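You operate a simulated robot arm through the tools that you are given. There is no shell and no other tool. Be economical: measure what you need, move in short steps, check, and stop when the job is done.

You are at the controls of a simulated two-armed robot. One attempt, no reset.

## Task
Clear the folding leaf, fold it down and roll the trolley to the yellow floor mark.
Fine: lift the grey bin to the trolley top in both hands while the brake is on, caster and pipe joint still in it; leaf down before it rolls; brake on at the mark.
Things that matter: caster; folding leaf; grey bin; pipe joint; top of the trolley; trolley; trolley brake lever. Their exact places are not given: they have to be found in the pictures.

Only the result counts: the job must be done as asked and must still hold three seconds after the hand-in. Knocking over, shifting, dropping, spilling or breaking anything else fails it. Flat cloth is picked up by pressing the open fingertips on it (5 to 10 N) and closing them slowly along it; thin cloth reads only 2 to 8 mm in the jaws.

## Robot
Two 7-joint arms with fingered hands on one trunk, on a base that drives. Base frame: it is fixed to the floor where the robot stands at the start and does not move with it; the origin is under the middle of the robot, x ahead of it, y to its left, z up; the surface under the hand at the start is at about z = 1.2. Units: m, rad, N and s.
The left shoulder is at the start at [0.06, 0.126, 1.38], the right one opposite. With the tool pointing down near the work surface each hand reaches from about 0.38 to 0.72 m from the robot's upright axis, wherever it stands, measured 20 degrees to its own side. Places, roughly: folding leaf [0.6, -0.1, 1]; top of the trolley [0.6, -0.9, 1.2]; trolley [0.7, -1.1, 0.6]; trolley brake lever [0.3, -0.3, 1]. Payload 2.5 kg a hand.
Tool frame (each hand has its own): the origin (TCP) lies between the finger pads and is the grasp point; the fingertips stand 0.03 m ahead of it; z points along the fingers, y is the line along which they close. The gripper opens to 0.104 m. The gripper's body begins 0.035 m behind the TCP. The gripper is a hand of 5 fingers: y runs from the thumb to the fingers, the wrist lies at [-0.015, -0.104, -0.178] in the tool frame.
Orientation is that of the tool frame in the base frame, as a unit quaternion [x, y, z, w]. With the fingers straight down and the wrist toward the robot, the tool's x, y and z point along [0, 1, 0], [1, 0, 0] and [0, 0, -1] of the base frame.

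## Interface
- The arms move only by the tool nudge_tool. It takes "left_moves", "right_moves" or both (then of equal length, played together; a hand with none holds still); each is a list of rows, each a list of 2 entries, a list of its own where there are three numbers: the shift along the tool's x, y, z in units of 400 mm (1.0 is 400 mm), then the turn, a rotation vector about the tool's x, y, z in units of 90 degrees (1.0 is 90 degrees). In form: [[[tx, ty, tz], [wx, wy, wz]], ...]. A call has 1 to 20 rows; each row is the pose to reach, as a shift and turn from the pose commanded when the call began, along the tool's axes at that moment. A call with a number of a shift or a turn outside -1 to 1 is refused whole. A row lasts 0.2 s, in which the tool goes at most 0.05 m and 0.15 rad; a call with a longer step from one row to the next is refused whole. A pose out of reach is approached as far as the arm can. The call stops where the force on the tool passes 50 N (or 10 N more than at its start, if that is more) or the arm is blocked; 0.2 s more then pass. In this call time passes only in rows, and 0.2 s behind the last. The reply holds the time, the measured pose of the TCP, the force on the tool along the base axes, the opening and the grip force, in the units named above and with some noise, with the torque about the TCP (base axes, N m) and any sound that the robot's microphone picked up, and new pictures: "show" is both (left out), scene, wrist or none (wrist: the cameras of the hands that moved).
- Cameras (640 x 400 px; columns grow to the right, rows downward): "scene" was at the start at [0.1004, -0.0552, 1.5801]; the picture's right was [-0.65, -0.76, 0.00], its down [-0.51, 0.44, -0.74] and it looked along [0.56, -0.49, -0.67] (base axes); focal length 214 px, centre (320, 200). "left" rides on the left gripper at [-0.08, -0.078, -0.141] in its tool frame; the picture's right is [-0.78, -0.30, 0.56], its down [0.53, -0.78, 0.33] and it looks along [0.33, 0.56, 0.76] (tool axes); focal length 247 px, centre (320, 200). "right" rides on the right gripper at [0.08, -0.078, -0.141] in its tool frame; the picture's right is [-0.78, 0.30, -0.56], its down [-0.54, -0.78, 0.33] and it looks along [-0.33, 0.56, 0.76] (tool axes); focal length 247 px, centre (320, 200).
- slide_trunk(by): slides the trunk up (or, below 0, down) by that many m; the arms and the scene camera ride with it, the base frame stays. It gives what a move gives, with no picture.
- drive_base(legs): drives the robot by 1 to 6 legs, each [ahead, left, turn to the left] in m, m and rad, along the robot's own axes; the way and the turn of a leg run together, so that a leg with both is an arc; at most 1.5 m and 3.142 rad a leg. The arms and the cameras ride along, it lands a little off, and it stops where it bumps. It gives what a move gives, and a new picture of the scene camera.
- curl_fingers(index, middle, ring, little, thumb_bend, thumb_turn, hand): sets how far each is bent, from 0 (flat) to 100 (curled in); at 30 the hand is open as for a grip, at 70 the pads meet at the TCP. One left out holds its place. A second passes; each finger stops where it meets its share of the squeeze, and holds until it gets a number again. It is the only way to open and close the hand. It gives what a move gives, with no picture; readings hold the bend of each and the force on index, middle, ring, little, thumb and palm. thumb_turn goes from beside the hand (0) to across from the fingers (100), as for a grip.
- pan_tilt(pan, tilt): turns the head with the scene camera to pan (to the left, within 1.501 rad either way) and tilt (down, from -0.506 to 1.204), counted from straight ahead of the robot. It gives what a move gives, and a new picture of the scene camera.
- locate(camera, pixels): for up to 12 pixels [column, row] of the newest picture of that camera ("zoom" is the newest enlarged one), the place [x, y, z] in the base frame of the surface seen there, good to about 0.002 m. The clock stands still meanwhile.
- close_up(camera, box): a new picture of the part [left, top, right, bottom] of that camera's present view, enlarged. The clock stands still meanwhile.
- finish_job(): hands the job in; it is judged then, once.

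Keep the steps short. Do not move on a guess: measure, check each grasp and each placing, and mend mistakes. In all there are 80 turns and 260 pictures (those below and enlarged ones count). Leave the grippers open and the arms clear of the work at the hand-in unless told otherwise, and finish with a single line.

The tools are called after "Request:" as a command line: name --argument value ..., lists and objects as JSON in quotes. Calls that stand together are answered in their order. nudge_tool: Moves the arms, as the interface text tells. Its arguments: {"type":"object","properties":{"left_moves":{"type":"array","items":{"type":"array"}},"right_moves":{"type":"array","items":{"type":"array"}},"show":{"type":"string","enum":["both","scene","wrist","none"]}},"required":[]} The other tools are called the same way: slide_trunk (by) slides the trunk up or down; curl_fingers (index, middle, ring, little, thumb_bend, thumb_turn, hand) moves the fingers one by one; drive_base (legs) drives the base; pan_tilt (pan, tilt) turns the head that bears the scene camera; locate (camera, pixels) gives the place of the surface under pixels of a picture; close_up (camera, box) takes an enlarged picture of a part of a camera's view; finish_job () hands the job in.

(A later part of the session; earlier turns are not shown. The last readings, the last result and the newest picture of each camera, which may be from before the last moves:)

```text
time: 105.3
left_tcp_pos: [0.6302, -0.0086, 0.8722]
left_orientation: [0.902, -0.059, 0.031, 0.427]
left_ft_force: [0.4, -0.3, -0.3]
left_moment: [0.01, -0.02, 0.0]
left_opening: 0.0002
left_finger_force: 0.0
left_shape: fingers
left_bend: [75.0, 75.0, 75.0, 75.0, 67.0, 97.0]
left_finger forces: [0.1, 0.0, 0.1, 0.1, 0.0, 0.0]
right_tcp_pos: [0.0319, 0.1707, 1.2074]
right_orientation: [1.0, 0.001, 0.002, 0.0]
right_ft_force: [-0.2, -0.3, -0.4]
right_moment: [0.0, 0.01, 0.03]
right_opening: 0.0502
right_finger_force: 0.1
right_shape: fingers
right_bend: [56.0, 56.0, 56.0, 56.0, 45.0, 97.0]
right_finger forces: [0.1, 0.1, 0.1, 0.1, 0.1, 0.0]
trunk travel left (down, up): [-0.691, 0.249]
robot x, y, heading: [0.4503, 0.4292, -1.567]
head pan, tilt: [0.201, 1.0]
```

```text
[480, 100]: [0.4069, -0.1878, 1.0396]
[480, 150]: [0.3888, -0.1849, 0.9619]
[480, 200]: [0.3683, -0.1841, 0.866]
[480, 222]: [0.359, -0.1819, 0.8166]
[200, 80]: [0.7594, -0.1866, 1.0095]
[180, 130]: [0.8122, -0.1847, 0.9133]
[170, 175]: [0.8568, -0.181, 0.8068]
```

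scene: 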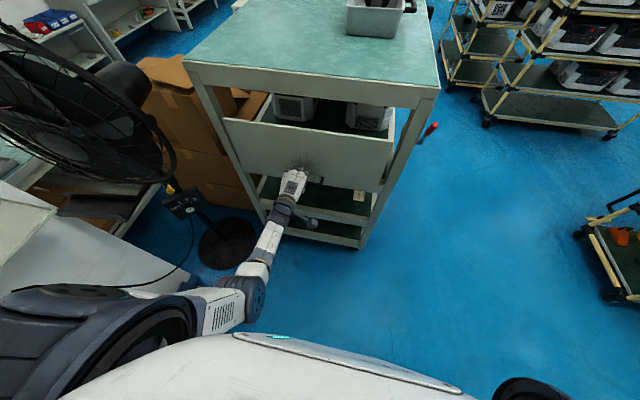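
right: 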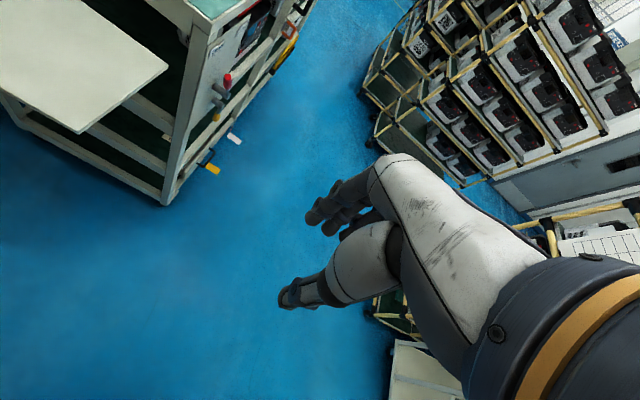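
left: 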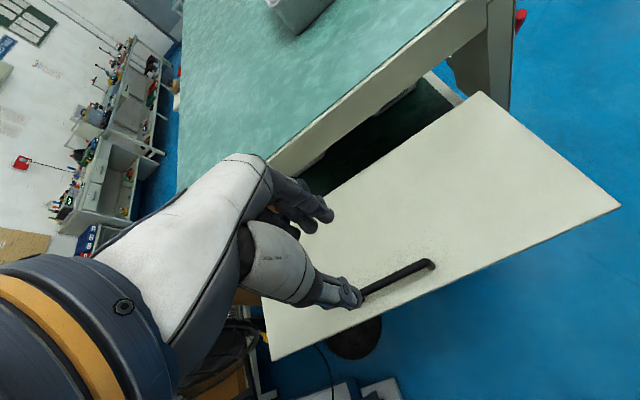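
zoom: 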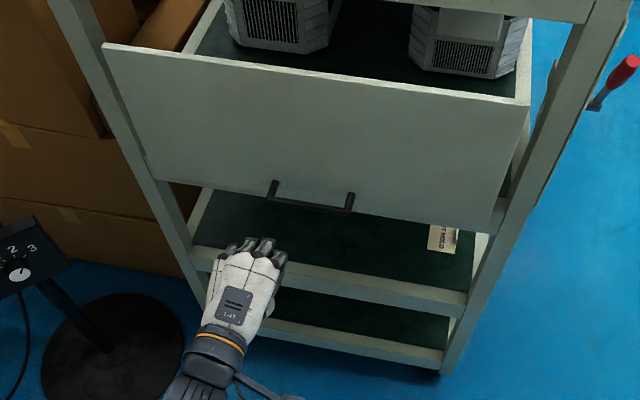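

Leaf stays down. Now restore the left hand to upright and high, raise the trunk, open its fingers, and go to the trolley's side where lever (left) and push handle (right) are both in reach.

Request:
slide_trunk --by 0.12

Request:
nudge_tool --left_moves '[[[-0.02, 0.05, -0.07], [0.056, 0, 0]], [[-0.05, 0.11, -0.13], [0.112, 0, 0]], [[-0.08, 0.17, -0.19], [0.168, 0, 0]], [[-0.11, 0.23, -0.25], [0.224, 0, 0]], [[-0.15, 0.29, -0.31], [0.28, 0, 0]], [[-0.18, 0.35, -0.37], [0.336, 0, 0]], [[-0.21, 0.41, -0.42], [0.392, 0, 0]], [[-0.24, 0.47, -0.47], [0.448, 0, 0]], [[-0.27, 0.53, -0.53], [0.504, 0, 0]], [[-0.3, 0.59, -0.59], [0.56, 0, 0]]]' --show "scene"

Request:
curl_fingers --hand "left" --index 30 --middle 30 --ring 30 --little 30 --thumb_bend 30

Request:
curl_fingers --hand "right" --index 30 --middle 30 --ring 30 --little 30 --thumb_bend 30

```text
time: 106.8
left_tcp_pos: [0.6319, -0.0091, 0.9913]
left_orientation: [0.902, -0.06, 0.032, 0.426]
left_ft_force: [-0.8, 0.0, 0.5]
left_moment: [0.01, 0.01, -0.03]
left_opening: 0.0
left_finger_force: 0.1
left_shape: fingers
left_bend: [75.0, 75.0, 75.0, 75.0, 67.0, 97.0]
left_finger forces: [0.0, 0.0, 0.1, 0.0, 0.1, 0.0]
right_tcp_pos: [0.0316, 0.1704, 1.3274]
right_orientation: [1.0, 0.001, 0.001, 0.002]
right_ft_force: [0.7, 0.0, -0.2]
right_moment: [0.03, -0.05, 0.01]
right_opening: 0.0503
right_finger_force: 0.1
right_shape: fingers
right_bend: [56.0, 56.0, 56.0, 56.0, 45.0, 97.0]
right_finger forces: [0.1, 0.0, 0.0, 0.0, 0.0, 0.0]
trunk travel left (down, up): [-0.811, 0.129]
robot x, y, heading: [0.455, 0.437, -1.568]
head pan, tilt: [0.201, 1.0]
```

```text
time: 108.3
left_tcp_pos: [0.5703, 0.0223, 1.1847]
left_orientation: [0.978, -0.058, 0.13, 0.149]
left_ft_force: [0.1, 0.4, 0.0]
left_moment: [0.04, -0.01, -0.01]
left_opening: 0.0004
left_finger_force: 0.1
left_shape: fingers
left_bend: [75.0, 75.0, 75.0, 75.0, 67.0, 97.0]
left_finger forces: [0.0, 0.1, 0.1, 0.1, 0.0, 0.0]
right_tcp_pos: [0.0304, 0.1701, 1.3272]
right_orientation: [1.0, 0.002, 0.001, 0.001]
right_ft_force: [0.5, 0.5, 0.0]
right_moment: [-0.01, -0.02, -0.02]
right_opening: 0.0502
right_finger_force: 0.1
right_shape: fingers
right_bend: [56.0, 56.0, 56.0, 56.0, 45.0, 97.0]
right_finger forces: [0.0, 0.0, 0.1, 0.0, 0.0, 0.0]
trunk travel left (down, up): [-0.811, 0.129]
robot x, y, heading: [0.4513, 0.4318, -1.572]
head pan, tilt: [0.201, 1.0]
stopped in row 7 (left hand): the arm was blocked; the commanded pose is now the measured one
```

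scene: 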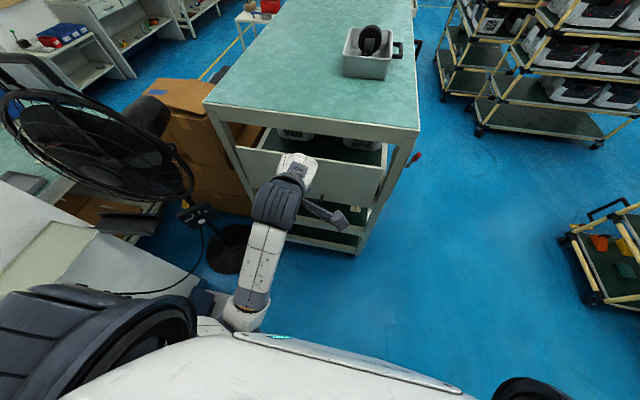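

```text
time: 109.3
left_tcp_pos: [0.5721, 0.0239, 1.1848]
left_orientation: [0.979, -0.059, 0.129, 0.15]
left_ft_force: [-0.2, -0.2, -0.7]
left_moment: [-0.02, -0.03, 0.03]
left_opening: 0.1027
left_finger_force: 0.0
left_shape: fingers
left_bend: [30.0, 30.0, 30.0, 30.0, 30.0, 97.0]
left_finger forces: [0.0, 0.0, 0.1, 0.0, 0.0, 0.0]
right_tcp_pos: [0.0311, 0.1717, 1.3275]
right_orientation: [1.0, 0.002, 0.001, 0.0]
right_ft_force: [-1.0, 0.0, -0.1]
right_moment: [-0.07, 0.02, -0.03]
right_opening: 0.0501
right_finger_force: 0.0
right_shape: fingers
right_bend: [56.0, 56.0, 56.0, 56.0, 45.0, 97.0]
right_finger forces: [0.1, 0.0, 0.0, 0.1, 0.0, 0.0]
trunk travel left (down, up): [-0.811, 0.129]
robot x, y, heading: [0.4537, 0.4286, -1.574]
head pan, tilt: [0.201, 1.0]
```

```text
time: 110.3
left_tcp_pos: [0.5718, 0.0235, 1.1842]
left_orientation: [0.978, -0.058, 0.13, 0.149]
left_ft_force: [0.0, 0.0, 1.0]
left_moment: [0.02, 0.03, -0.01]
left_opening: 0.1029
left_finger_force: 0.1
left_shape: fingers
left_bend: [30.0, 30.0, 30.0, 30.0, 30.0, 97.0]
left_finger forces: [0.0, 0.0, 0.0, 0.1, 0.0, 0.1]
right_tcp_pos: [0.0311, 0.1706, 1.3286]
right_orientation: [1.0, 0.001, 0.002, 0.001]
right_ft_force: [-0.4, -0.2, -0.4]
right_moment: [0.0, 0.01, -0.01]
right_opening: 0.1028
right_finger_force: 0.0
right_shape: fingers
right_bend: [30.0, 30.0, 30.0, 30.0, 30.0, 97.0]
right_finger forces: [0.1, 0.0, 0.1, 0.0, 0.1, 0.0]
trunk travel left (down, up): [-0.811, 0.129]
robot x, y, heading: [0.452, 0.4316, -1.572]
head pan, tilt: [0.201, 1.0]
```

The arm hit a limit near the body (elbow tucked). I'll move the hand outward/forward while levelling it.

Request:
nudge_tool --left_moves '[[[0.03, 0.06, -0.027], [0.0475, -0.041, -0.018]], [[0.06, 0.12, -0.054], [0.095, -0.083, -0.037]], [[0.09, 0.18, -0.08], [0.142, -0.124, -0.055]], [[0.125, 0.243, -0.108], [0.19, -0.166, -0.074]]]' --show "scene"

```text
time: 111.3
left_tcp_pos: [0.5932, -0.0603, 1.2655]
left_orientation: [1.0, -0.002, -0.002, 0.0]
left_ft_force: [-0.4, 0.0, -0.2]
left_moment: [0.03, 0.0, 0.03]
left_opening: 0.1033
left_finger_force: 0.0
left_shape: fingers
left_bend: [30.0, 30.0, 30.0, 30.0, 30.0, 98.0]
left_finger forces: [0.0, 0.0, 0.0, 0.0, 0.0, 0.0]
right_tcp_pos: [0.0315, 0.1707, 1.3271]
right_orientation: [1.0, 0.002, 0.003, 0.0]
right_ft_force: [0.8, -0.6, 0.5]
right_moment: [-0.02, 0.0, 0.0]
right_opening: 0.103
right_finger_force: 0.0
right_shape: fingers
right_bend: [30.0, 30.0, 30.0, 30.0, 30.0, 97.0]
right_finger forces: [0.0, 0.0, 0.1, 0.1, 0.1, 0.1]
trunk travel left (down, up): [-0.811, 0.129]
robot x, y, heading: [0.4515, 0.4313, -1.566]
head pan, tilt: [0.201, 1.0]
```

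scene: 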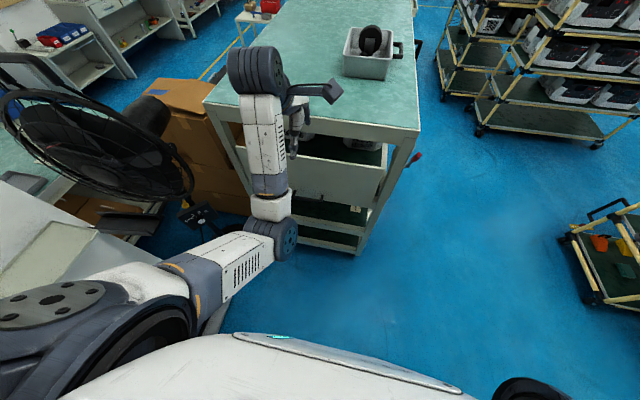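

Upright again. Drive round to the trolley's side: heading 0, near (−0.3, −0.55).

Request:
drive_base --legs '[[0, -0.9, 0], [0.25, 0, 0], [0, 0, 1.571], [0, -0.73, 0], [0.15, 0, 0]]'

Request:
pan_tilt --pan 0.1 --tilt 0.95

```text
time: 125.8
left_tcp_pos: [0.191, -0.4137, 1.2649]
left_orientation: [0.712, 0.702, 0.001, 0.001]
left_ft_force: [-0.6, 0.0, -1.0]
left_moment: [0.0, 0.03, -0.03]
left_opening: 0.1031
left_finger_force: 0.0
left_shape: fingers
left_bend: [30.0, 30.0, 30.0, 30.0, 30.0, 98.0]
left_finger forces: [0.0, 0.1, 0.1, 0.0, 0.0, 0.0]
right_tcp_pos: [-0.046, -0.9749, 1.3274]
right_orientation: [0.711, 0.703, 0.002, 0.0]
right_ft_force: [-0.6, 0.0, -0.3]
right_moment: [-0.02, 0.0, -0.03]
right_opening: 0.1026
right_finger_force: 0.0
right_shape: fingers
right_bend: [30.0, 30.0, 30.0, 30.0, 30.0, 97.0]
right_finger forces: [0.1, 0.0, 0.0, 0.0, 0.0, 0.0]
trunk travel left (down, up): [-0.811, 0.129]
robot x, y, heading: [-0.3011, -0.5496, -0.006]
head pan, tilt: [0.201, 1.0]
```

scene: 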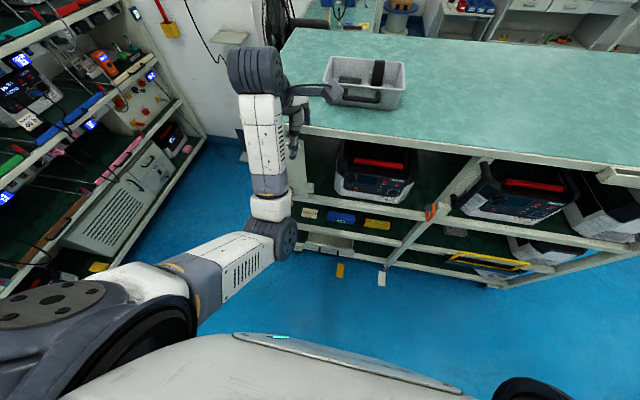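

```text
time: 126.5
left_tcp_pos: [0.1916, -0.4137, 1.2658]
left_orientation: [0.712, 0.702, 0.001, 0.001]
left_ft_force: [-0.2, 0.7, -0.1]
left_moment: [0.01, -0.02, 0.01]
left_opening: 0.1029
left_finger_force: 0.1
left_shape: fingers
left_bend: [30.0, 30.0, 30.0, 30.0, 30.0, 98.0]
left_finger forces: [0.0, 0.0, 0.0, 0.0, 0.0, 0.0]
right_tcp_pos: [-0.0463, -0.9745, 1.3265]
right_orientation: [0.71, 0.704, 0.002, -0.001]
right_ft_force: [0.0, -0.2, 0.3]
right_moment: [-0.01, 0.02, 0.04]
right_opening: 0.1028
right_finger_force: 0.1
right_shape: fingers
right_bend: [30.0, 30.0, 30.0, 30.0, 30.0, 97.0]
right_finger forces: [0.1, 0.0, 0.0, 0.0, 0.0, 0.0]
trunk travel left (down, up): [-0.811, 0.129]
robot x, y, heading: [-0.3021, -0.548, -0.007]
head pan, tilt: [0.099, 0.949]
```

scene: 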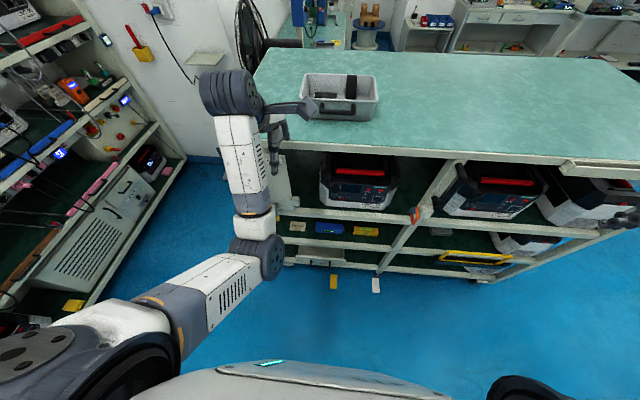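

Request:
close_up --camera "scene" --box '[260, 130, 640, 320]'

Request:
pan_tilt --pan -0.4 --tilt 0.85

```text
1.68 times, centred on (450, 225) of scene
```

zoom: 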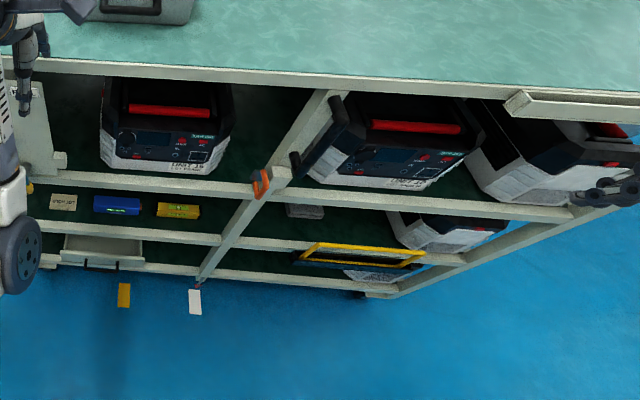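

```text
time: 127.4
left_tcp_pos: [0.1905, -0.413, 1.2644]
left_orientation: [0.712, 0.702, 0.001, 0.001]
left_ft_force: [-0.1, 0.1, 0.2]
left_moment: [-0.01, -0.01, -0.01]
left_opening: 0.1028
left_finger_force: 0.1
left_shape: fingers
left_bend: [30.0, 30.0, 30.0, 30.0, 30.0, 98.0]
left_finger forces: [0.1, 0.1, 0.0, 0.0, 0.0, 0.0]
right_tcp_pos: [-0.0473, -0.9743, 1.3273]
right_orientation: [0.711, 0.703, 0.001, 0.0]
right_ft_force: [0.2, 0.3, 0.4]
right_moment: [0.04, 0.03, -0.02]
right_opening: 0.1027
right_finger_force: 0.1
right_shape: fingers
right_bend: [30.0, 30.0, 30.0, 30.0, 30.0, 97.0]
right_finger forces: [0.1, 0.0, 0.0, 0.0, 0.1, 0.0]
trunk travel left (down, up): [-0.811, 0.129]
robot x, y, heading: [-0.2977, -0.5515, -0.007]
head pan, tilt: [-0.4, 0.85]
```

scene: 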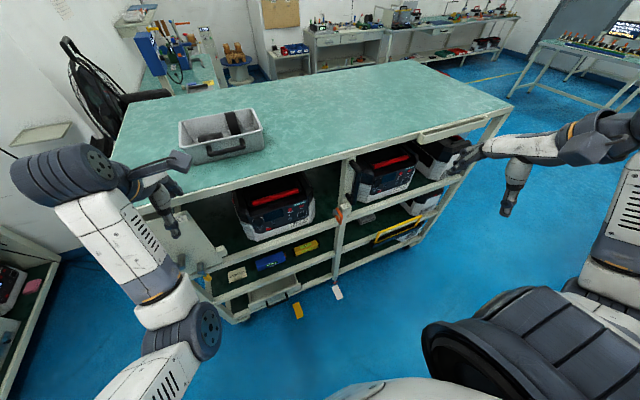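

Request:
close_up --camera "scene" --box '[290, 130, 400, 310]'

Request:
locate --camera "zoom" --pixels '[[300, 120], [305, 150], [308, 170], [318, 90], [330, 65], [300, 185], [310, 335], [305, 340], [315, 360], [215, 390], [330, 385], [322, 350]]'

```text
2.22 times, centred on (345, 220) of scene
```

zoom: 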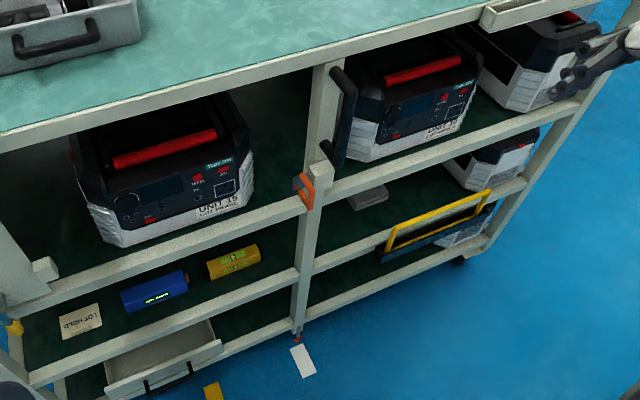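

```text
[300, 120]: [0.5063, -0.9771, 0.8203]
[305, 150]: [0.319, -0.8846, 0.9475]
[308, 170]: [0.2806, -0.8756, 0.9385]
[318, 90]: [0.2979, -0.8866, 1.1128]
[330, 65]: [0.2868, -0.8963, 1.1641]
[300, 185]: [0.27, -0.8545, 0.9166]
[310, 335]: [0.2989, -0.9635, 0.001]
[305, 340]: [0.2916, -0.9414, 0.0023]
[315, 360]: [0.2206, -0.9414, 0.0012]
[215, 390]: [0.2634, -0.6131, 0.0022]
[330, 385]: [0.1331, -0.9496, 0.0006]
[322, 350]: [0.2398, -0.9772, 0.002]
```

Request:
locate --camera "zoom" --pixels '[[350, 100], [347, 125], [342, 150], [337, 78], [334, 72], [338, 165], [297, 336], [297, 340], [300, 338], [303, 368], [292, 348], [210, 382]]'

Request:
close_up --camera "scene" --box '[285, 260, 355, 320]'

Request:
locate --camera "zoom" --pixels '[[440, 160], [430, 175], [450, 190], [470, 215], [500, 330], [110, 340], [70, 330], [150, 330]]'

```text
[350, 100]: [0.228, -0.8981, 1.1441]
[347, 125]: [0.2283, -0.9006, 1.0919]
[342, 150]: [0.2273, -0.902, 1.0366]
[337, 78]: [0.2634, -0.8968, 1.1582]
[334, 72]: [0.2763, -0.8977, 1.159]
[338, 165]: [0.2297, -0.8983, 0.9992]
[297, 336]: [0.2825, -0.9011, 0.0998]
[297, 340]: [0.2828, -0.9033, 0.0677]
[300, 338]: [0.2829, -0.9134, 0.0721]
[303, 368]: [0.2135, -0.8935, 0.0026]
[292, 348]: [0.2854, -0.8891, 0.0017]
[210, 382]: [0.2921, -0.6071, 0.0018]
```

```text
6.67 times, centred on (320, 290) of scene
```

zoom: 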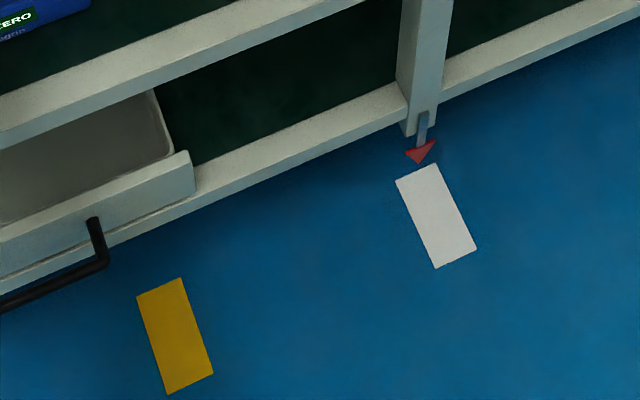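

```text
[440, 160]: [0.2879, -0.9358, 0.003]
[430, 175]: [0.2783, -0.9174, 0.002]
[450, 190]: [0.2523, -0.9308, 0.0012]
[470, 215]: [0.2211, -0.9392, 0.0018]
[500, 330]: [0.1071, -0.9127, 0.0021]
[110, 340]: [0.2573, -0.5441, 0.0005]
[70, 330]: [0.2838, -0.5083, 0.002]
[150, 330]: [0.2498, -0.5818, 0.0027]
```

Request:
locate --camera "zoom" --pixels '[[420, 152], [420, 160], [175, 336], [436, 215], [139, 299], [179, 281], [211, 371], [169, 391], [398, 182], [435, 166], [474, 248], [437, 266]]'

Request:
close_up --camera "left" --box '[0, 0, 640, 400]'

```text
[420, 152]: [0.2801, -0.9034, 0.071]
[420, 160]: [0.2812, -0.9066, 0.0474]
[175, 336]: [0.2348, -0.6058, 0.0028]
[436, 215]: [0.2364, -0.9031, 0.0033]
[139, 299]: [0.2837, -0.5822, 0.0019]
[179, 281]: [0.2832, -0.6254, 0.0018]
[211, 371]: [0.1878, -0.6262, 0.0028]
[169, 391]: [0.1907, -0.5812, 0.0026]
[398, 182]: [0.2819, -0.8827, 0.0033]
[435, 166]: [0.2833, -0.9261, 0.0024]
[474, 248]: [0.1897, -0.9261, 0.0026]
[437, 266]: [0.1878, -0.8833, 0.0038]
```

```text
1.00 times, centred on (320, 200) of left (not enlarged: the box is as wide or as high as the picture)
```

zoom: 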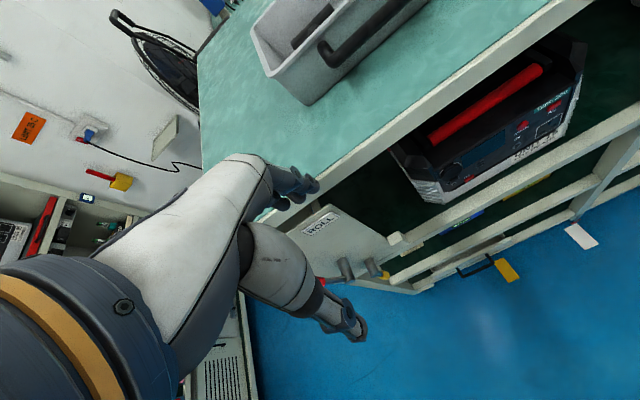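

Pointer at y −0.905, yellow centre at −0.604: roll +0.301. Next, left hand above the red knob with fingers/thumb straddling it along y (TCP x≈0.213 to stay off the panel at 0.28).

Request:
nudge_tool --left_moves '[[[0.035, -0.01, 0], [0, 0, 0.091]], [[0.07, -0.02, 0], [0, 0, 0.182]], [[0.105, -0.02, 0], [0, 0, 0.273]], [[0.14, -0.01, 0], [0, 0, 0.364]], [[0.175, 0, 0], [0, 0, 0.455]], [[0.21, 0.01, 0], [0, 0, 0.545]], [[0.245, 0.02, 0], [0, 0, 0.636]], [[0.28, 0.03, 0], [0, 0, 0.727]], [[0.315, 0.04, 0], [0, 0, 0.818]], [[0.35, 0.05, 0.02], [0, 0, 0.909]], [[0.378, 0.055, 0.06], [0, 0, 1.0]], [[0.378, 0.055, 0.13], [0, 0, 1.0]]]' --show "wrist"

Request:
pan_tilt --pan 0.4 --tilt 0.85

```text
time: 130.0
left_tcp_pos: [0.2153, -0.2629, 1.2141]
left_orientation: [1.0, -0.007, 0.002, 0.0]
left_ft_force: [0.0, 0.3, 0.9]
left_moment: [0.0, 0.0, -0.01]
left_opening: 0.1032
left_finger_force: 0.1
left_shape: fingers
left_bend: [30.0, 30.0, 30.0, 30.0, 30.0, 98.0]
left_finger forces: [0.0, 0.0, 0.1, 0.0, 0.1, 0.0]
left hand out of reach, approached as far as the arm can: row 3, 4, 5
right_tcp_pos: [-0.0451, -0.9749, 1.3274]
right_orientation: [0.711, 0.703, 0.002, -0.001]
right_ft_force: [0.4, -0.2, -0.3]
right_moment: [-0.03, 0.02, -0.03]
right_opening: 0.1027
right_finger_force: 0.0
right_shape: fingers
right_bend: [30.0, 30.0, 30.0, 30.0, 30.0, 97.0]
right_finger forces: [0.0, 0.0, 0.1, 0.0, 0.0, 0.0]
trunk travel left (down, up): [-0.811, 0.129]
robot x, y, heading: [-0.3032, -0.5513, -0.015]
head pan, tilt: [-0.4, 0.85]
```

left: 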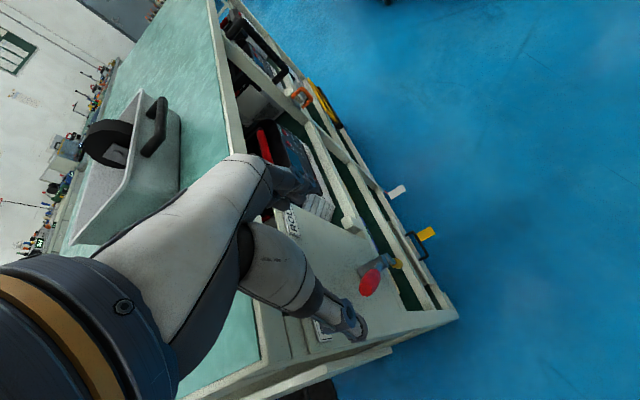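

```text
time: 131.1
left_tcp_pos: [0.2139, -0.2626, 1.2139]
left_orientation: [1.0, -0.007, 0.002, 0.0]
left_ft_force: [-0.4, -0.1, 0.5]
left_moment: [0.02, -0.01, 0.02]
left_opening: 0.103
left_finger_force: 0.0
left_shape: fingers
left_bend: [30.0, 30.0, 30.0, 30.0, 30.0, 98.0]
left_finger forces: [0.0, 0.0, 0.0, 0.0, 0.0, 0.1]
right_tcp_pos: [-0.0471, -0.9745, 1.3259]
right_orientation: [0.711, 0.703, 0.002, -0.001]
right_ft_force: [0.8, -0.4, 0.4]
right_moment: [0.03, 0.02, 0.02]
right_opening: 0.1027
right_finger_force: 0.0
right_shape: fingers
right_bend: [30.0, 30.0, 30.0, 30.0, 30.0, 97.0]
right_finger forces: [0.0, 0.1, 0.0, 0.0, 0.0, 0.0]
trunk travel left (down, up): [-0.811, 0.129]
robot x, y, heading: [-0.2997, -0.5476, -0.008]
head pan, tilt: [0.4, 0.85]
```

scene: 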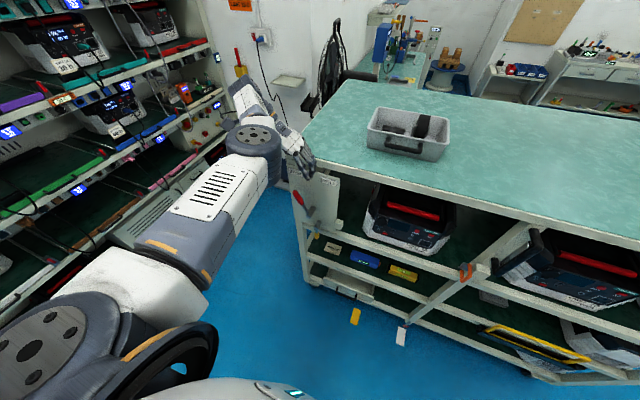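

Request:
close_up --camera "scene" --box '[260, 120, 360, 240]'

Request:
locate --camera "zoom" --pixels '[[263, 243], [275, 268], [290, 285], [300, 300], [250, 150], [310, 160], [255, 225], [295, 300], [280, 110]]'

```text
3.33 times, centred on (310, 180) of scene
```

zoom: 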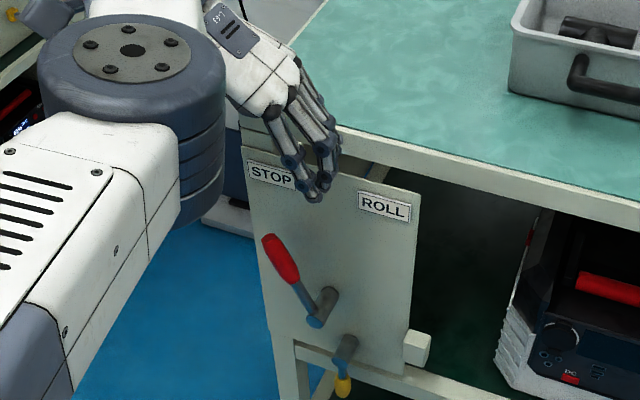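

```text
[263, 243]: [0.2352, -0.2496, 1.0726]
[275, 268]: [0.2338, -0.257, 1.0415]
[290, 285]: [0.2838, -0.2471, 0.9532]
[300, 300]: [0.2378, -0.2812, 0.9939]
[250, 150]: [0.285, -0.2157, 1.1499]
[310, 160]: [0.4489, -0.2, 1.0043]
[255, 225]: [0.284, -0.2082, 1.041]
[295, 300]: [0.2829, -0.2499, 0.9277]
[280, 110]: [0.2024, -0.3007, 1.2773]
```

Lower 0.13 with the trunk after a 7 mm shift toward the panel; knob (y≈−0.25) will sit between thumb and fingers.

Request:
nudge_tool --left_moves '[[[0.018, -0.02, 0], [0, 0, 0]]]' --show "none"

Request:
slide_trunk --by -0.13

Request:
close_up --camera "scene" --box '[250, 110, 370, 250]'

Request:
close_up --camera "left" --box '[220, 140, 480, 400]'

```text
time: 131.5
left_tcp_pos: [0.222, -0.2535, 1.2141]
left_orientation: [1.0, -0.007, 0.002, 0.0]
left_ft_force: [-1.0, 1.6, -0.7]
left_moment: [0.0, 0.02, -0.02]
left_opening: 0.103
left_finger_force: 0.1
left_shape: fingers
left_bend: [30.0, 30.0, 30.0, 30.0, 30.0, 98.0]
left_finger forces: [0.1, 0.0, 0.1, 0.0, 0.1, 0.0]
right_tcp_pos: [-0.0454, -0.9731, 1.3259]
right_orientation: [0.71, 0.704, 0.001, 0.0]
right_ft_force: [1.2, 0.2, -0.3]
right_moment: [-0.04, 0.01, -0.02]
right_opening: 0.1029
right_finger_force: 0.0
right_shape: fingers
right_bend: [30.0, 30.0, 30.0, 30.0, 30.0, 97.0]
right_finger forces: [0.1, 0.0, 0.1, 0.0, 0.0, 0.1]
trunk travel left (down, up): [-0.811, 0.129]
robot x, y, heading: [-0.3001, -0.5502, -0.013]
head pan, tilt: [0.4, 0.85]
```

```text
time: 133.1
left_tcp_pos: [0.222, -0.2549, 1.0834]
left_orientation: [1.0, -0.007, 0.002, 0.0]
left_ft_force: [0.1, -0.4, -0.1]
left_moment: [0.0, 0.03, -0.03]
left_opening: 0.1031
left_finger_force: 0.0
left_shape: fingers
left_bend: [30.0, 30.0, 30.0, 30.0, 30.0, 98.0]
left_finger forces: [0.0, 0.0, 0.0, 0.0, 0.1, 0.0]
right_tcp_pos: [-0.0469, -0.975, 1.1965]
right_orientation: [0.711, 0.703, 0.002, 0.0]
right_ft_force: [0.6, 0.3, -0.4]
right_moment: [-0.02, -0.02, 0.01]
right_opening: 0.103
right_finger_force: 0.0
right_shape: fingers
right_bend: [30.0, 30.0, 30.0, 30.0, 30.0, 97.0]
right_finger forces: [0.0, 0.1, 0.0, 0.1, 0.0, 0.0]
trunk travel left (down, up): [-0.681, 0.259]
robot x, y, heading: [-0.3015, -0.5506, -0.01]
head pan, tilt: [0.4, 0.85]
```

```text
2.86 times, centred on (310, 180) of scene
```

zoom: 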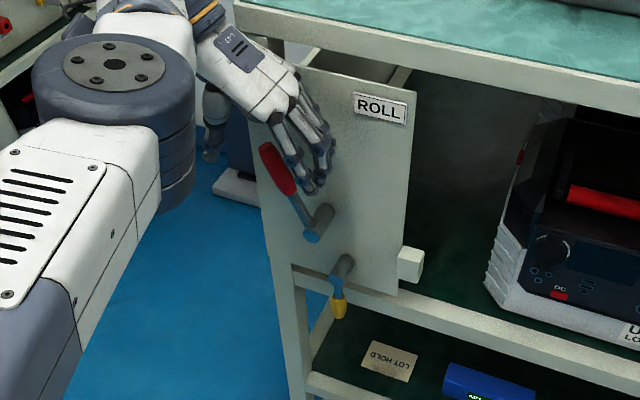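

```text
1.54 times, centred on (350, 270) of left
```

zoom: 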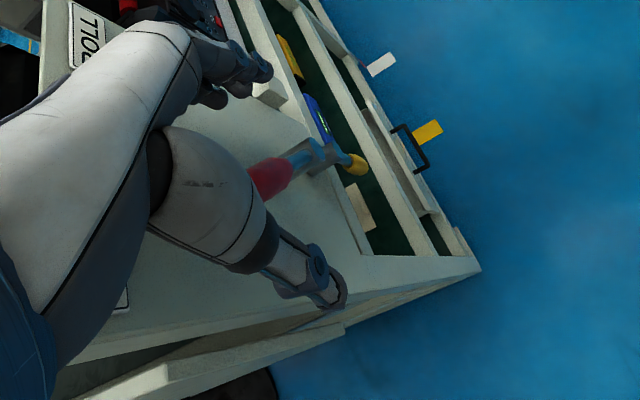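

Knob is between thumb and fingers. Lower 12 mm more and cage it.

Request:
slide_trunk --by -0.012

Request:
curl_fingers --hand "left" --index 70 --middle 70 --ring 70 --little 70 --thumb_bend 65

Request:
close_up --camera "left" --box '[220, 140, 480, 400]'

```text
time: 133.7
left_tcp_pos: [0.2225, -0.2543, 1.0723]
left_orientation: [1.0, -0.006, 0.002, 0.0]
left_ft_force: [0.2, 0.0, -0.2]
left_moment: [0.01, 0.04, -0.01]
left_opening: 0.1033
left_finger_force: 0.0
left_shape: fingers
left_bend: [30.0, 30.0, 30.0, 30.0, 30.0, 98.0]
left_finger forces: [0.1, 0.0, 0.1, 0.2, 0.0, 0.1]
right_tcp_pos: [-0.0465, -0.9733, 1.1853]
right_orientation: [0.71, 0.704, 0.002, -0.002]
right_ft_force: [1.2, -0.4, -0.2]
right_moment: [-0.02, 0.03, 0.02]
right_opening: 0.1028
right_finger_force: 0.1
right_shape: fingers
right_bend: [30.0, 30.0, 30.0, 30.0, 30.0, 97.0]
right_finger forces: [0.0, 0.0, 0.0, 0.0, 0.0, 0.0]
trunk travel left (down, up): [-0.669, 0.271]
robot x, y, heading: [-0.301, -0.5488, -0.013]
head pan, tilt: [0.4, 0.85]
```

```text
time: 134.7
left_tcp_pos: [0.2212, -0.256, 1.072]
left_orientation: [1.0, -0.007, 0.001, 0.0]
left_ft_force: [-1.9, -8.2, 0.2]
left_moment: [-0.2, 0.08, -0.21]
left_opening: 0.0079
left_finger_force: 4.3
left_shape: fingers
left_bend: [70.0, 68.0, 64.0, 70.0, 65.0, 98.0]
left_finger forces: [0.0, 3.4, 5.3, 0.0, 0.1, 0.0]
right_tcp_pos: [-0.0466, -0.9758, 1.1849]
right_orientation: [0.711, 0.703, 0.002, -0.001]
right_ft_force: [-0.4, 0.2, -0.1]
right_moment: [-0.03, 0.02, -0.01]
right_opening: 0.1027
right_finger_force: 0.1
right_shape: fingers
right_bend: [30.0, 30.0, 30.0, 30.0, 30.0, 97.0]
right_finger forces: [0.1, 0.0, 0.1, 0.2, 0.1, 0.1]
trunk travel left (down, up): [-0.669, 0.271]
robot x, y, heading: [-0.2987, -0.5443, -0.013]
head pan, tilt: [0.4, 0.85]
```

```text
1.54 times, centred on (350, 270) of left
```

zoom: 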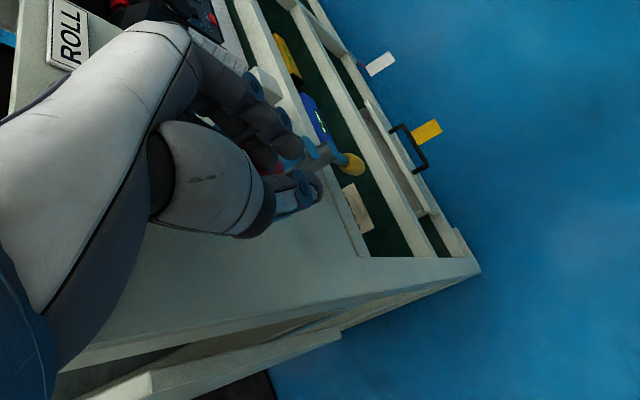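

Gripping the knob with the thumb, then moving it toward ROLL (−y) in small steps.

Request:
curl_fingers --hand "left" --thumb_bend 80

Request:
nudge_tool --left_moves '[[[0, 0.035, -0.008], [0, 0, 0]], [[0, 0.07, -0.015], [0, 0, 0]], [[0, 0.105, -0.013], [0, 0, 0]], [[0, 0.14, -0.008], [0, 0, 0]], [[0, 0.175, 0], [0, 0, 0]]]' --show "wrist"

Request:
close_up --camera "scene" --box '[250, 110, 370, 250]'

```text
time: 135.7
left_tcp_pos: [0.2211, -0.2565, 1.072]
left_orientation: [1.0, -0.007, 0.002, 0.0]
left_ft_force: [-2.2, -10.1, -0.4]
left_moment: [-0.21, 0.06, -0.26]
left_opening: 0.0
left_finger_force: 4.7
left_shape: fingers
left_bend: [66.0, 68.0, 63.0, 70.0, 77.0, 97.0]
left_finger forces: [0.0, 3.8, 5.7, 0.0, 0.0, 0.1]
right_tcp_pos: [-0.0465, -0.9751, 1.1849]
right_orientation: [0.711, 0.703, 0.002, -0.001]
right_ft_force: [-0.1, 0.6, 0.1]
right_moment: [0.02, -0.01, 0.02]
right_opening: 0.1029
right_finger_force: 0.0
right_shape: fingers
right_bend: [30.0, 30.0, 30.0, 30.0, 30.0, 97.0]
right_finger forces: [0.0, 0.0, 0.0, 0.0, 0.0, 0.0]
trunk travel left (down, up): [-0.669, 0.271]
robot x, y, heading: [-0.2979, -0.547, -0.014]
head pan, tilt: [0.4, 0.85]
```

```text
time: 136.9
left_tcp_pos: [0.2209, -0.325, 1.0719]
left_orientation: [1.0, -0.007, 0.001, 0.001]
left_ft_force: [0.3, -0.4, -0.7]
left_moment: [0.02, -0.02, 0.0]
left_opening: 0.0
left_finger_force: 0.1
left_shape: fingers
left_bend: [66.0, 70.0, 70.0, 70.0, 77.0, 97.0]
left_finger forces: [0.0, 0.1, 0.0, 0.1, 0.0, 0.0]
right_tcp_pos: [-0.0458, -0.9744, 1.1846]
right_orientation: [0.71, 0.704, 0.001, -0.001]
right_ft_force: [0.4, -1.1, 0.3]
right_moment: [-0.04, -0.02, -0.01]
right_opening: 0.1026
right_finger_force: 0.0
right_shape: fingers
right_bend: [30.0, 30.0, 30.0, 30.0, 30.0, 97.0]
right_finger forces: [0.0, 0.1, 0.0, 0.0, 0.0, 0.0]
trunk travel left (down, up): [-0.669, 0.271]
robot x, y, heading: [-0.3019, -0.5484, -0.013]
head pan, tilt: [0.4, 0.85]
```

left: 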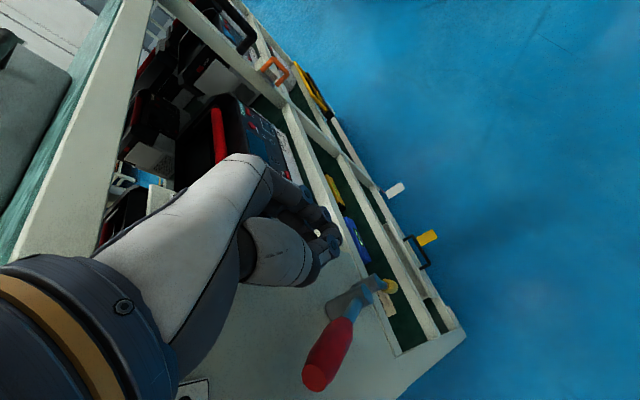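

```text
2.86 times, centred on (310, 180) of scene
```

zoom: 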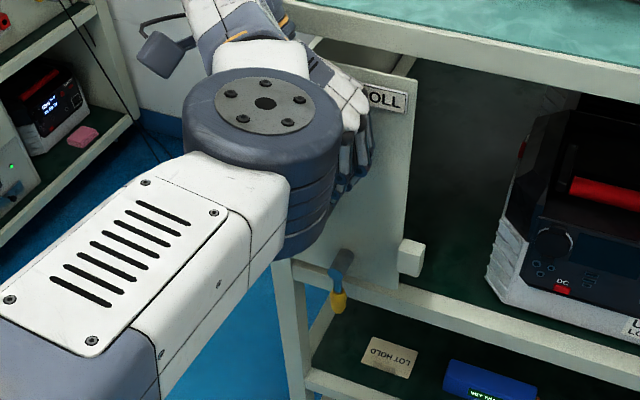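

The hand slipped past the knob (thumb missed it). I'll instead push the knob with the closed fingers' backs from its +y side: up, over, down at y≈−0.155.

Request:
nudge_tool --left_moves '[[[0, 0, -0.1], [0, 0, 0]], [[0, 0, -0.18], [0, 0, 0]], [[0, -0.1, -0.18], [0, 0, 0]], [[0, -0.2, -0.18], [0, 0, 0]], [[0, -0.3, -0.18], [0, 0, 0]], [[0.01, -0.425, -0.18], [0, 0, 0]]]' --show "wrist"

Request:
close_up --camera "scene" --box '[230, 100, 370, 250]'

```text
refused: row 6 steps farther than a row can; nothing moved
```

```text
2.67 times, centred on (300, 175) of scene
```

zoom: 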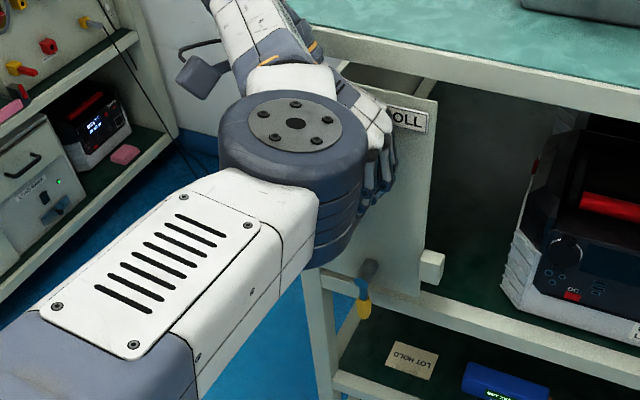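

Request:
nudge_tool --left_moves '[[[0, 0, -0.1], [0, 0, 0]], [[0, 0, -0.18], [0, 0, 0]], [[0, -0.11, -0.18], [0, 0, 0]], [[0, -0.22, -0.18], [0, 0, 0]], [[0, -0.33, -0.18], [0, 0, 0]], [[0.01, -0.43, -0.18], [0, 0, 0]]]' --show "wrist"

Request:
close_up --camera "scene" --box '[230, 100, 370, 250]'

```text
time: 138.3
left_tcp_pos: [0.1945, -0.191, 1.1517]
left_orientation: [1.0, -0.007, 0.001, 0.0]
left_ft_force: [-0.6, 0.1, 0.5]
left_moment: [0.01, -0.01, 0.02]
left_opening: 0.0
left_finger_force: 0.1
left_shape: fingers
left_bend: [66.0, 70.0, 70.0, 70.0, 77.0, 97.0]
left_finger forces: [0.0, 0.1, 0.0, 0.0, 0.0, 0.0]
left hand out of reach, approached as far as the arm can: row 5, 6
right_tcp_pos: [-0.0455, -0.9726, 1.1852]
right_orientation: [0.711, 0.703, 0.001, -0.001]
right_ft_force: [0.3, -0.5, 0.6]
right_moment: [0.01, 0.0, -0.02]
right_opening: 0.1028
right_finger_force: 0.1
right_shape: fingers
right_bend: [30.0, 30.0, 30.0, 30.0, 30.0, 97.0]
right_finger forces: [0.1, 0.0, 0.0, 0.0, 0.1, 0.0]
trunk travel left (down, up): [-0.669, 0.271]
robot x, y, heading: [-0.3022, -0.5501, -0.008]
head pan, tilt: [0.4, 0.85]
```

left: 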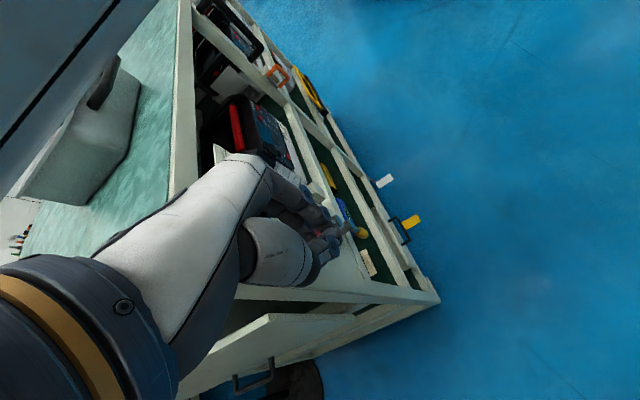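

```text
2.67 times, centred on (300, 175) of scene
```

zoom: 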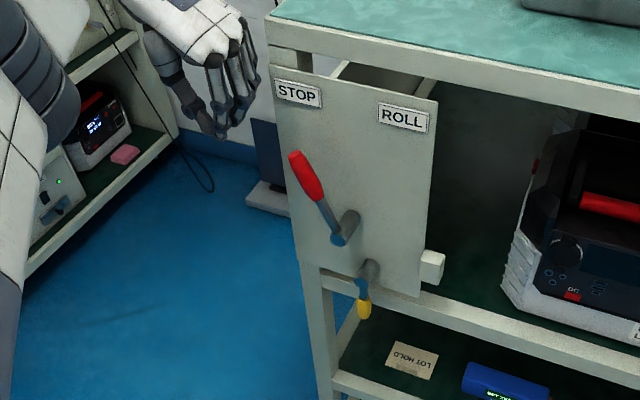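

Lever still at STOP. Shift the base 0.06 left and 0.03 ahead so the hand is beside the knob in comfortable reach, then lower.

Request:
drive_base --legs '[[0.032, 0.05, 0.008]]'

Request:
slide_trunk --by -0.085

Request:
close_up --camera "scene" --box '[230, 80, 370, 230]'

```text
time: 139.3
left_tcp_pos: [0.224, -0.1365, 1.1509]
left_orientation: [1.0, -0.003, 0.001, 0.001]
left_ft_force: [0.1, 1.1, 0.2]
left_moment: [-0.03, 0.04, -0.01]
left_opening: 0.0
left_finger_force: 0.1
left_shape: fingers
left_bend: [66.0, 70.0, 70.0, 70.0, 77.0, 97.0]
left_finger forces: [0.1, 0.0, 0.1, 0.0, 0.0, 0.0]
right_tcp_pos: [-0.0094, -0.9216, 1.1857]
right_orientation: [0.708, 0.707, 0.001, 0.0]
right_ft_force: [0.2, -0.5, -0.4]
right_moment: [-0.03, 0.03, -0.03]
right_opening: 0.1031
right_finger_force: 0.1
right_shape: fingers
right_bend: [30.0, 30.0, 30.0, 30.0, 30.0, 97.0]
right_finger forces: [0.1, 0.0, 0.1, 0.1, 0.1, 0.0]
trunk travel left (down, up): [-0.669, 0.271]
robot x, y, heading: [-0.2679, -0.4978, -0.003]
head pan, tilt: [0.4, 0.85]
```

scene: 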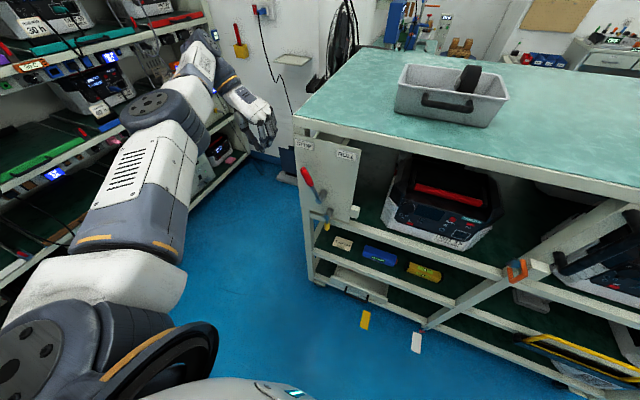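

```text
time: 140.5
left_tcp_pos: [0.2234, -0.1375, 1.0663]
left_orientation: [1.0, -0.003, 0.001, 0.0]
left_ft_force: [0.3, -0.1, -0.2]
left_moment: [0.03, 0.03, -0.05]
left_opening: 0.0003
left_finger_force: 0.0
left_shape: fingers
left_bend: [66.0, 70.0, 70.0, 70.0, 77.0, 97.0]
left_finger forces: [0.1, 0.0, 0.1, 0.1, 0.0, 0.0]
right_tcp_pos: [-0.0114, -0.9228, 1.099]
right_orientation: [0.708, 0.707, 0.002, 0.0]
right_ft_force: [-0.6, 0.2, 0.0]
right_moment: [-0.03, -0.02, -0.03]
right_opening: 0.1025
right_finger_force: 0.1
right_shape: fingers
right_bend: [30.0, 30.0, 30.0, 30.0, 30.0, 97.0]
right_finger forces: [0.1, 0.1, 0.0, 0.1, 0.0, 0.1]
trunk travel left (down, up): [-0.584, 0.356]
robot x, y, heading: [-0.2691, -0.4967, -0.001]
head pan, tilt: [0.4, 0.85]
```

```text
2.67 times, centred on (300, 155) of scene
```

zoom: 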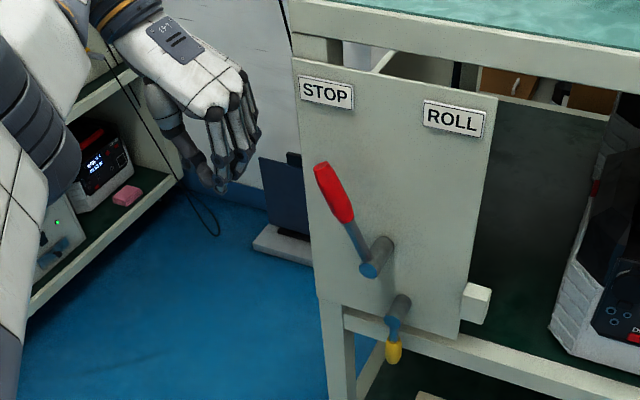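

Now push −y along the knob's path.

Request:
nudge_tool --left_moves '[[[0, 0.06, 0], [0, 0, 0]], [[0, 0.12, 0], [0, 0, 0]], [[0, 0.18, 0], [0, 0, 0]], [[0, 0.22, 0], [0, 0, 0]], [[0, 0.26, 0], [0, 0, 0]], [[0, 0.3, 0], [0, 0, 0]], [[0, 0.34, 0], [0, 0, 0]]]' --show "scene"

Request:
close_up --camera "scene" --box '[230, 80, 370, 230]'

Request:
close_up --camera "left" --box '[220, 140, 480, 400]'

```text
time: 141.4
left_tcp_pos: [0.2466, -0.1769, 1.0689]
left_orientation: [1.0, 0.019, -0.006, -0.008]
left_ft_force: [-10.9, 18.5, 1.9]
left_moment: [-0.73, -0.58, 0.6]
left_opening: 0.0
left_finger_force: 10.9
left_shape: fingers
left_bend: [66.0, 70.0, 70.0, 70.0, 77.0, 97.0]
left_finger forces: [0.0, 0.1, 2.3, 13.0, 0.1, 6.5]
left hand out of reach, approached as far as the arm can: row 1, 2, 3, 4
right_tcp_pos: [-0.0098, -0.9198, 1.1005]
right_orientation: [0.705, 0.709, 0.002, 0.0]
right_ft_force: [-0.1, -1.1, -0.9]
right_moment: [0.02, 0.01, 0.05]
right_opening: 0.1028
right_finger_force: 0.1
right_shape: fingers
right_bend: [30.0, 30.0, 30.0, 30.0, 30.0, 97.0]
right_finger forces: [0.1, 0.0, 0.1, 0.0, 0.1, 0.1]
trunk travel left (down, up): [-0.584, 0.356]
robot x, y, heading: [-0.2687, -0.4988, 0.003]
head pan, tilt: [0.4, 0.85]
stopped in row 4 (left hand): the force on the tool passed its limit at 51 N (the readings are from after the stop); the commanded pose is now the measured one
```

scene: 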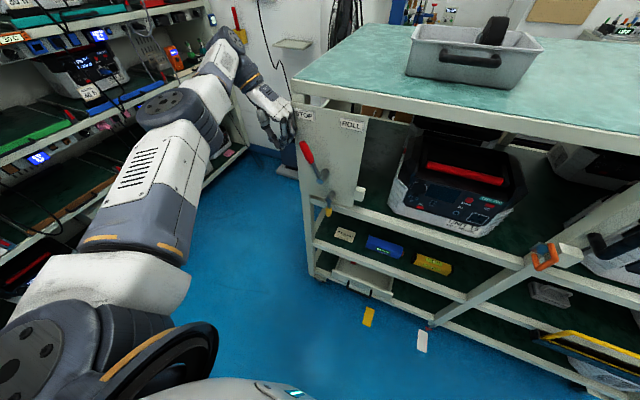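

```text
2.67 times, centred on (300, 155) of scene
```

zoom: 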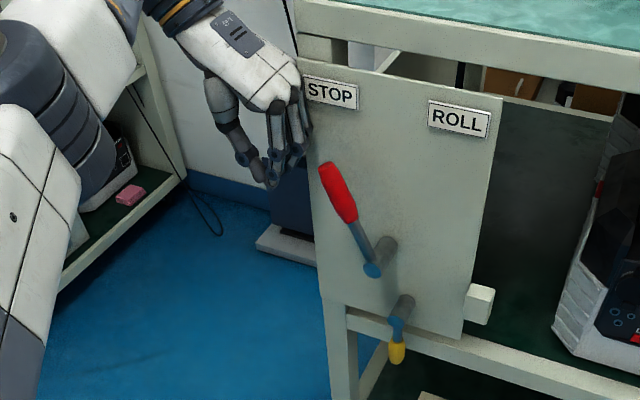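

```text
1.54 times, centred on (350, 270) of left
```

zoom: 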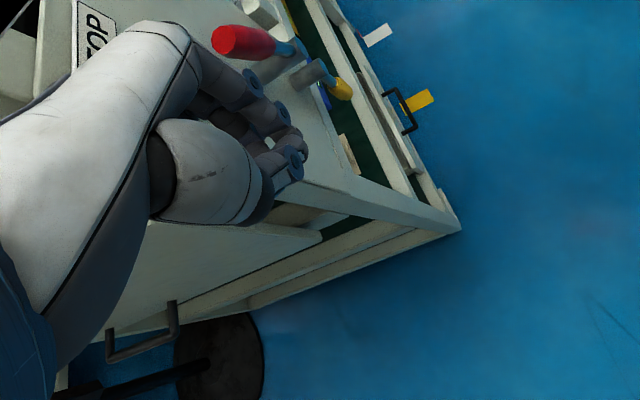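

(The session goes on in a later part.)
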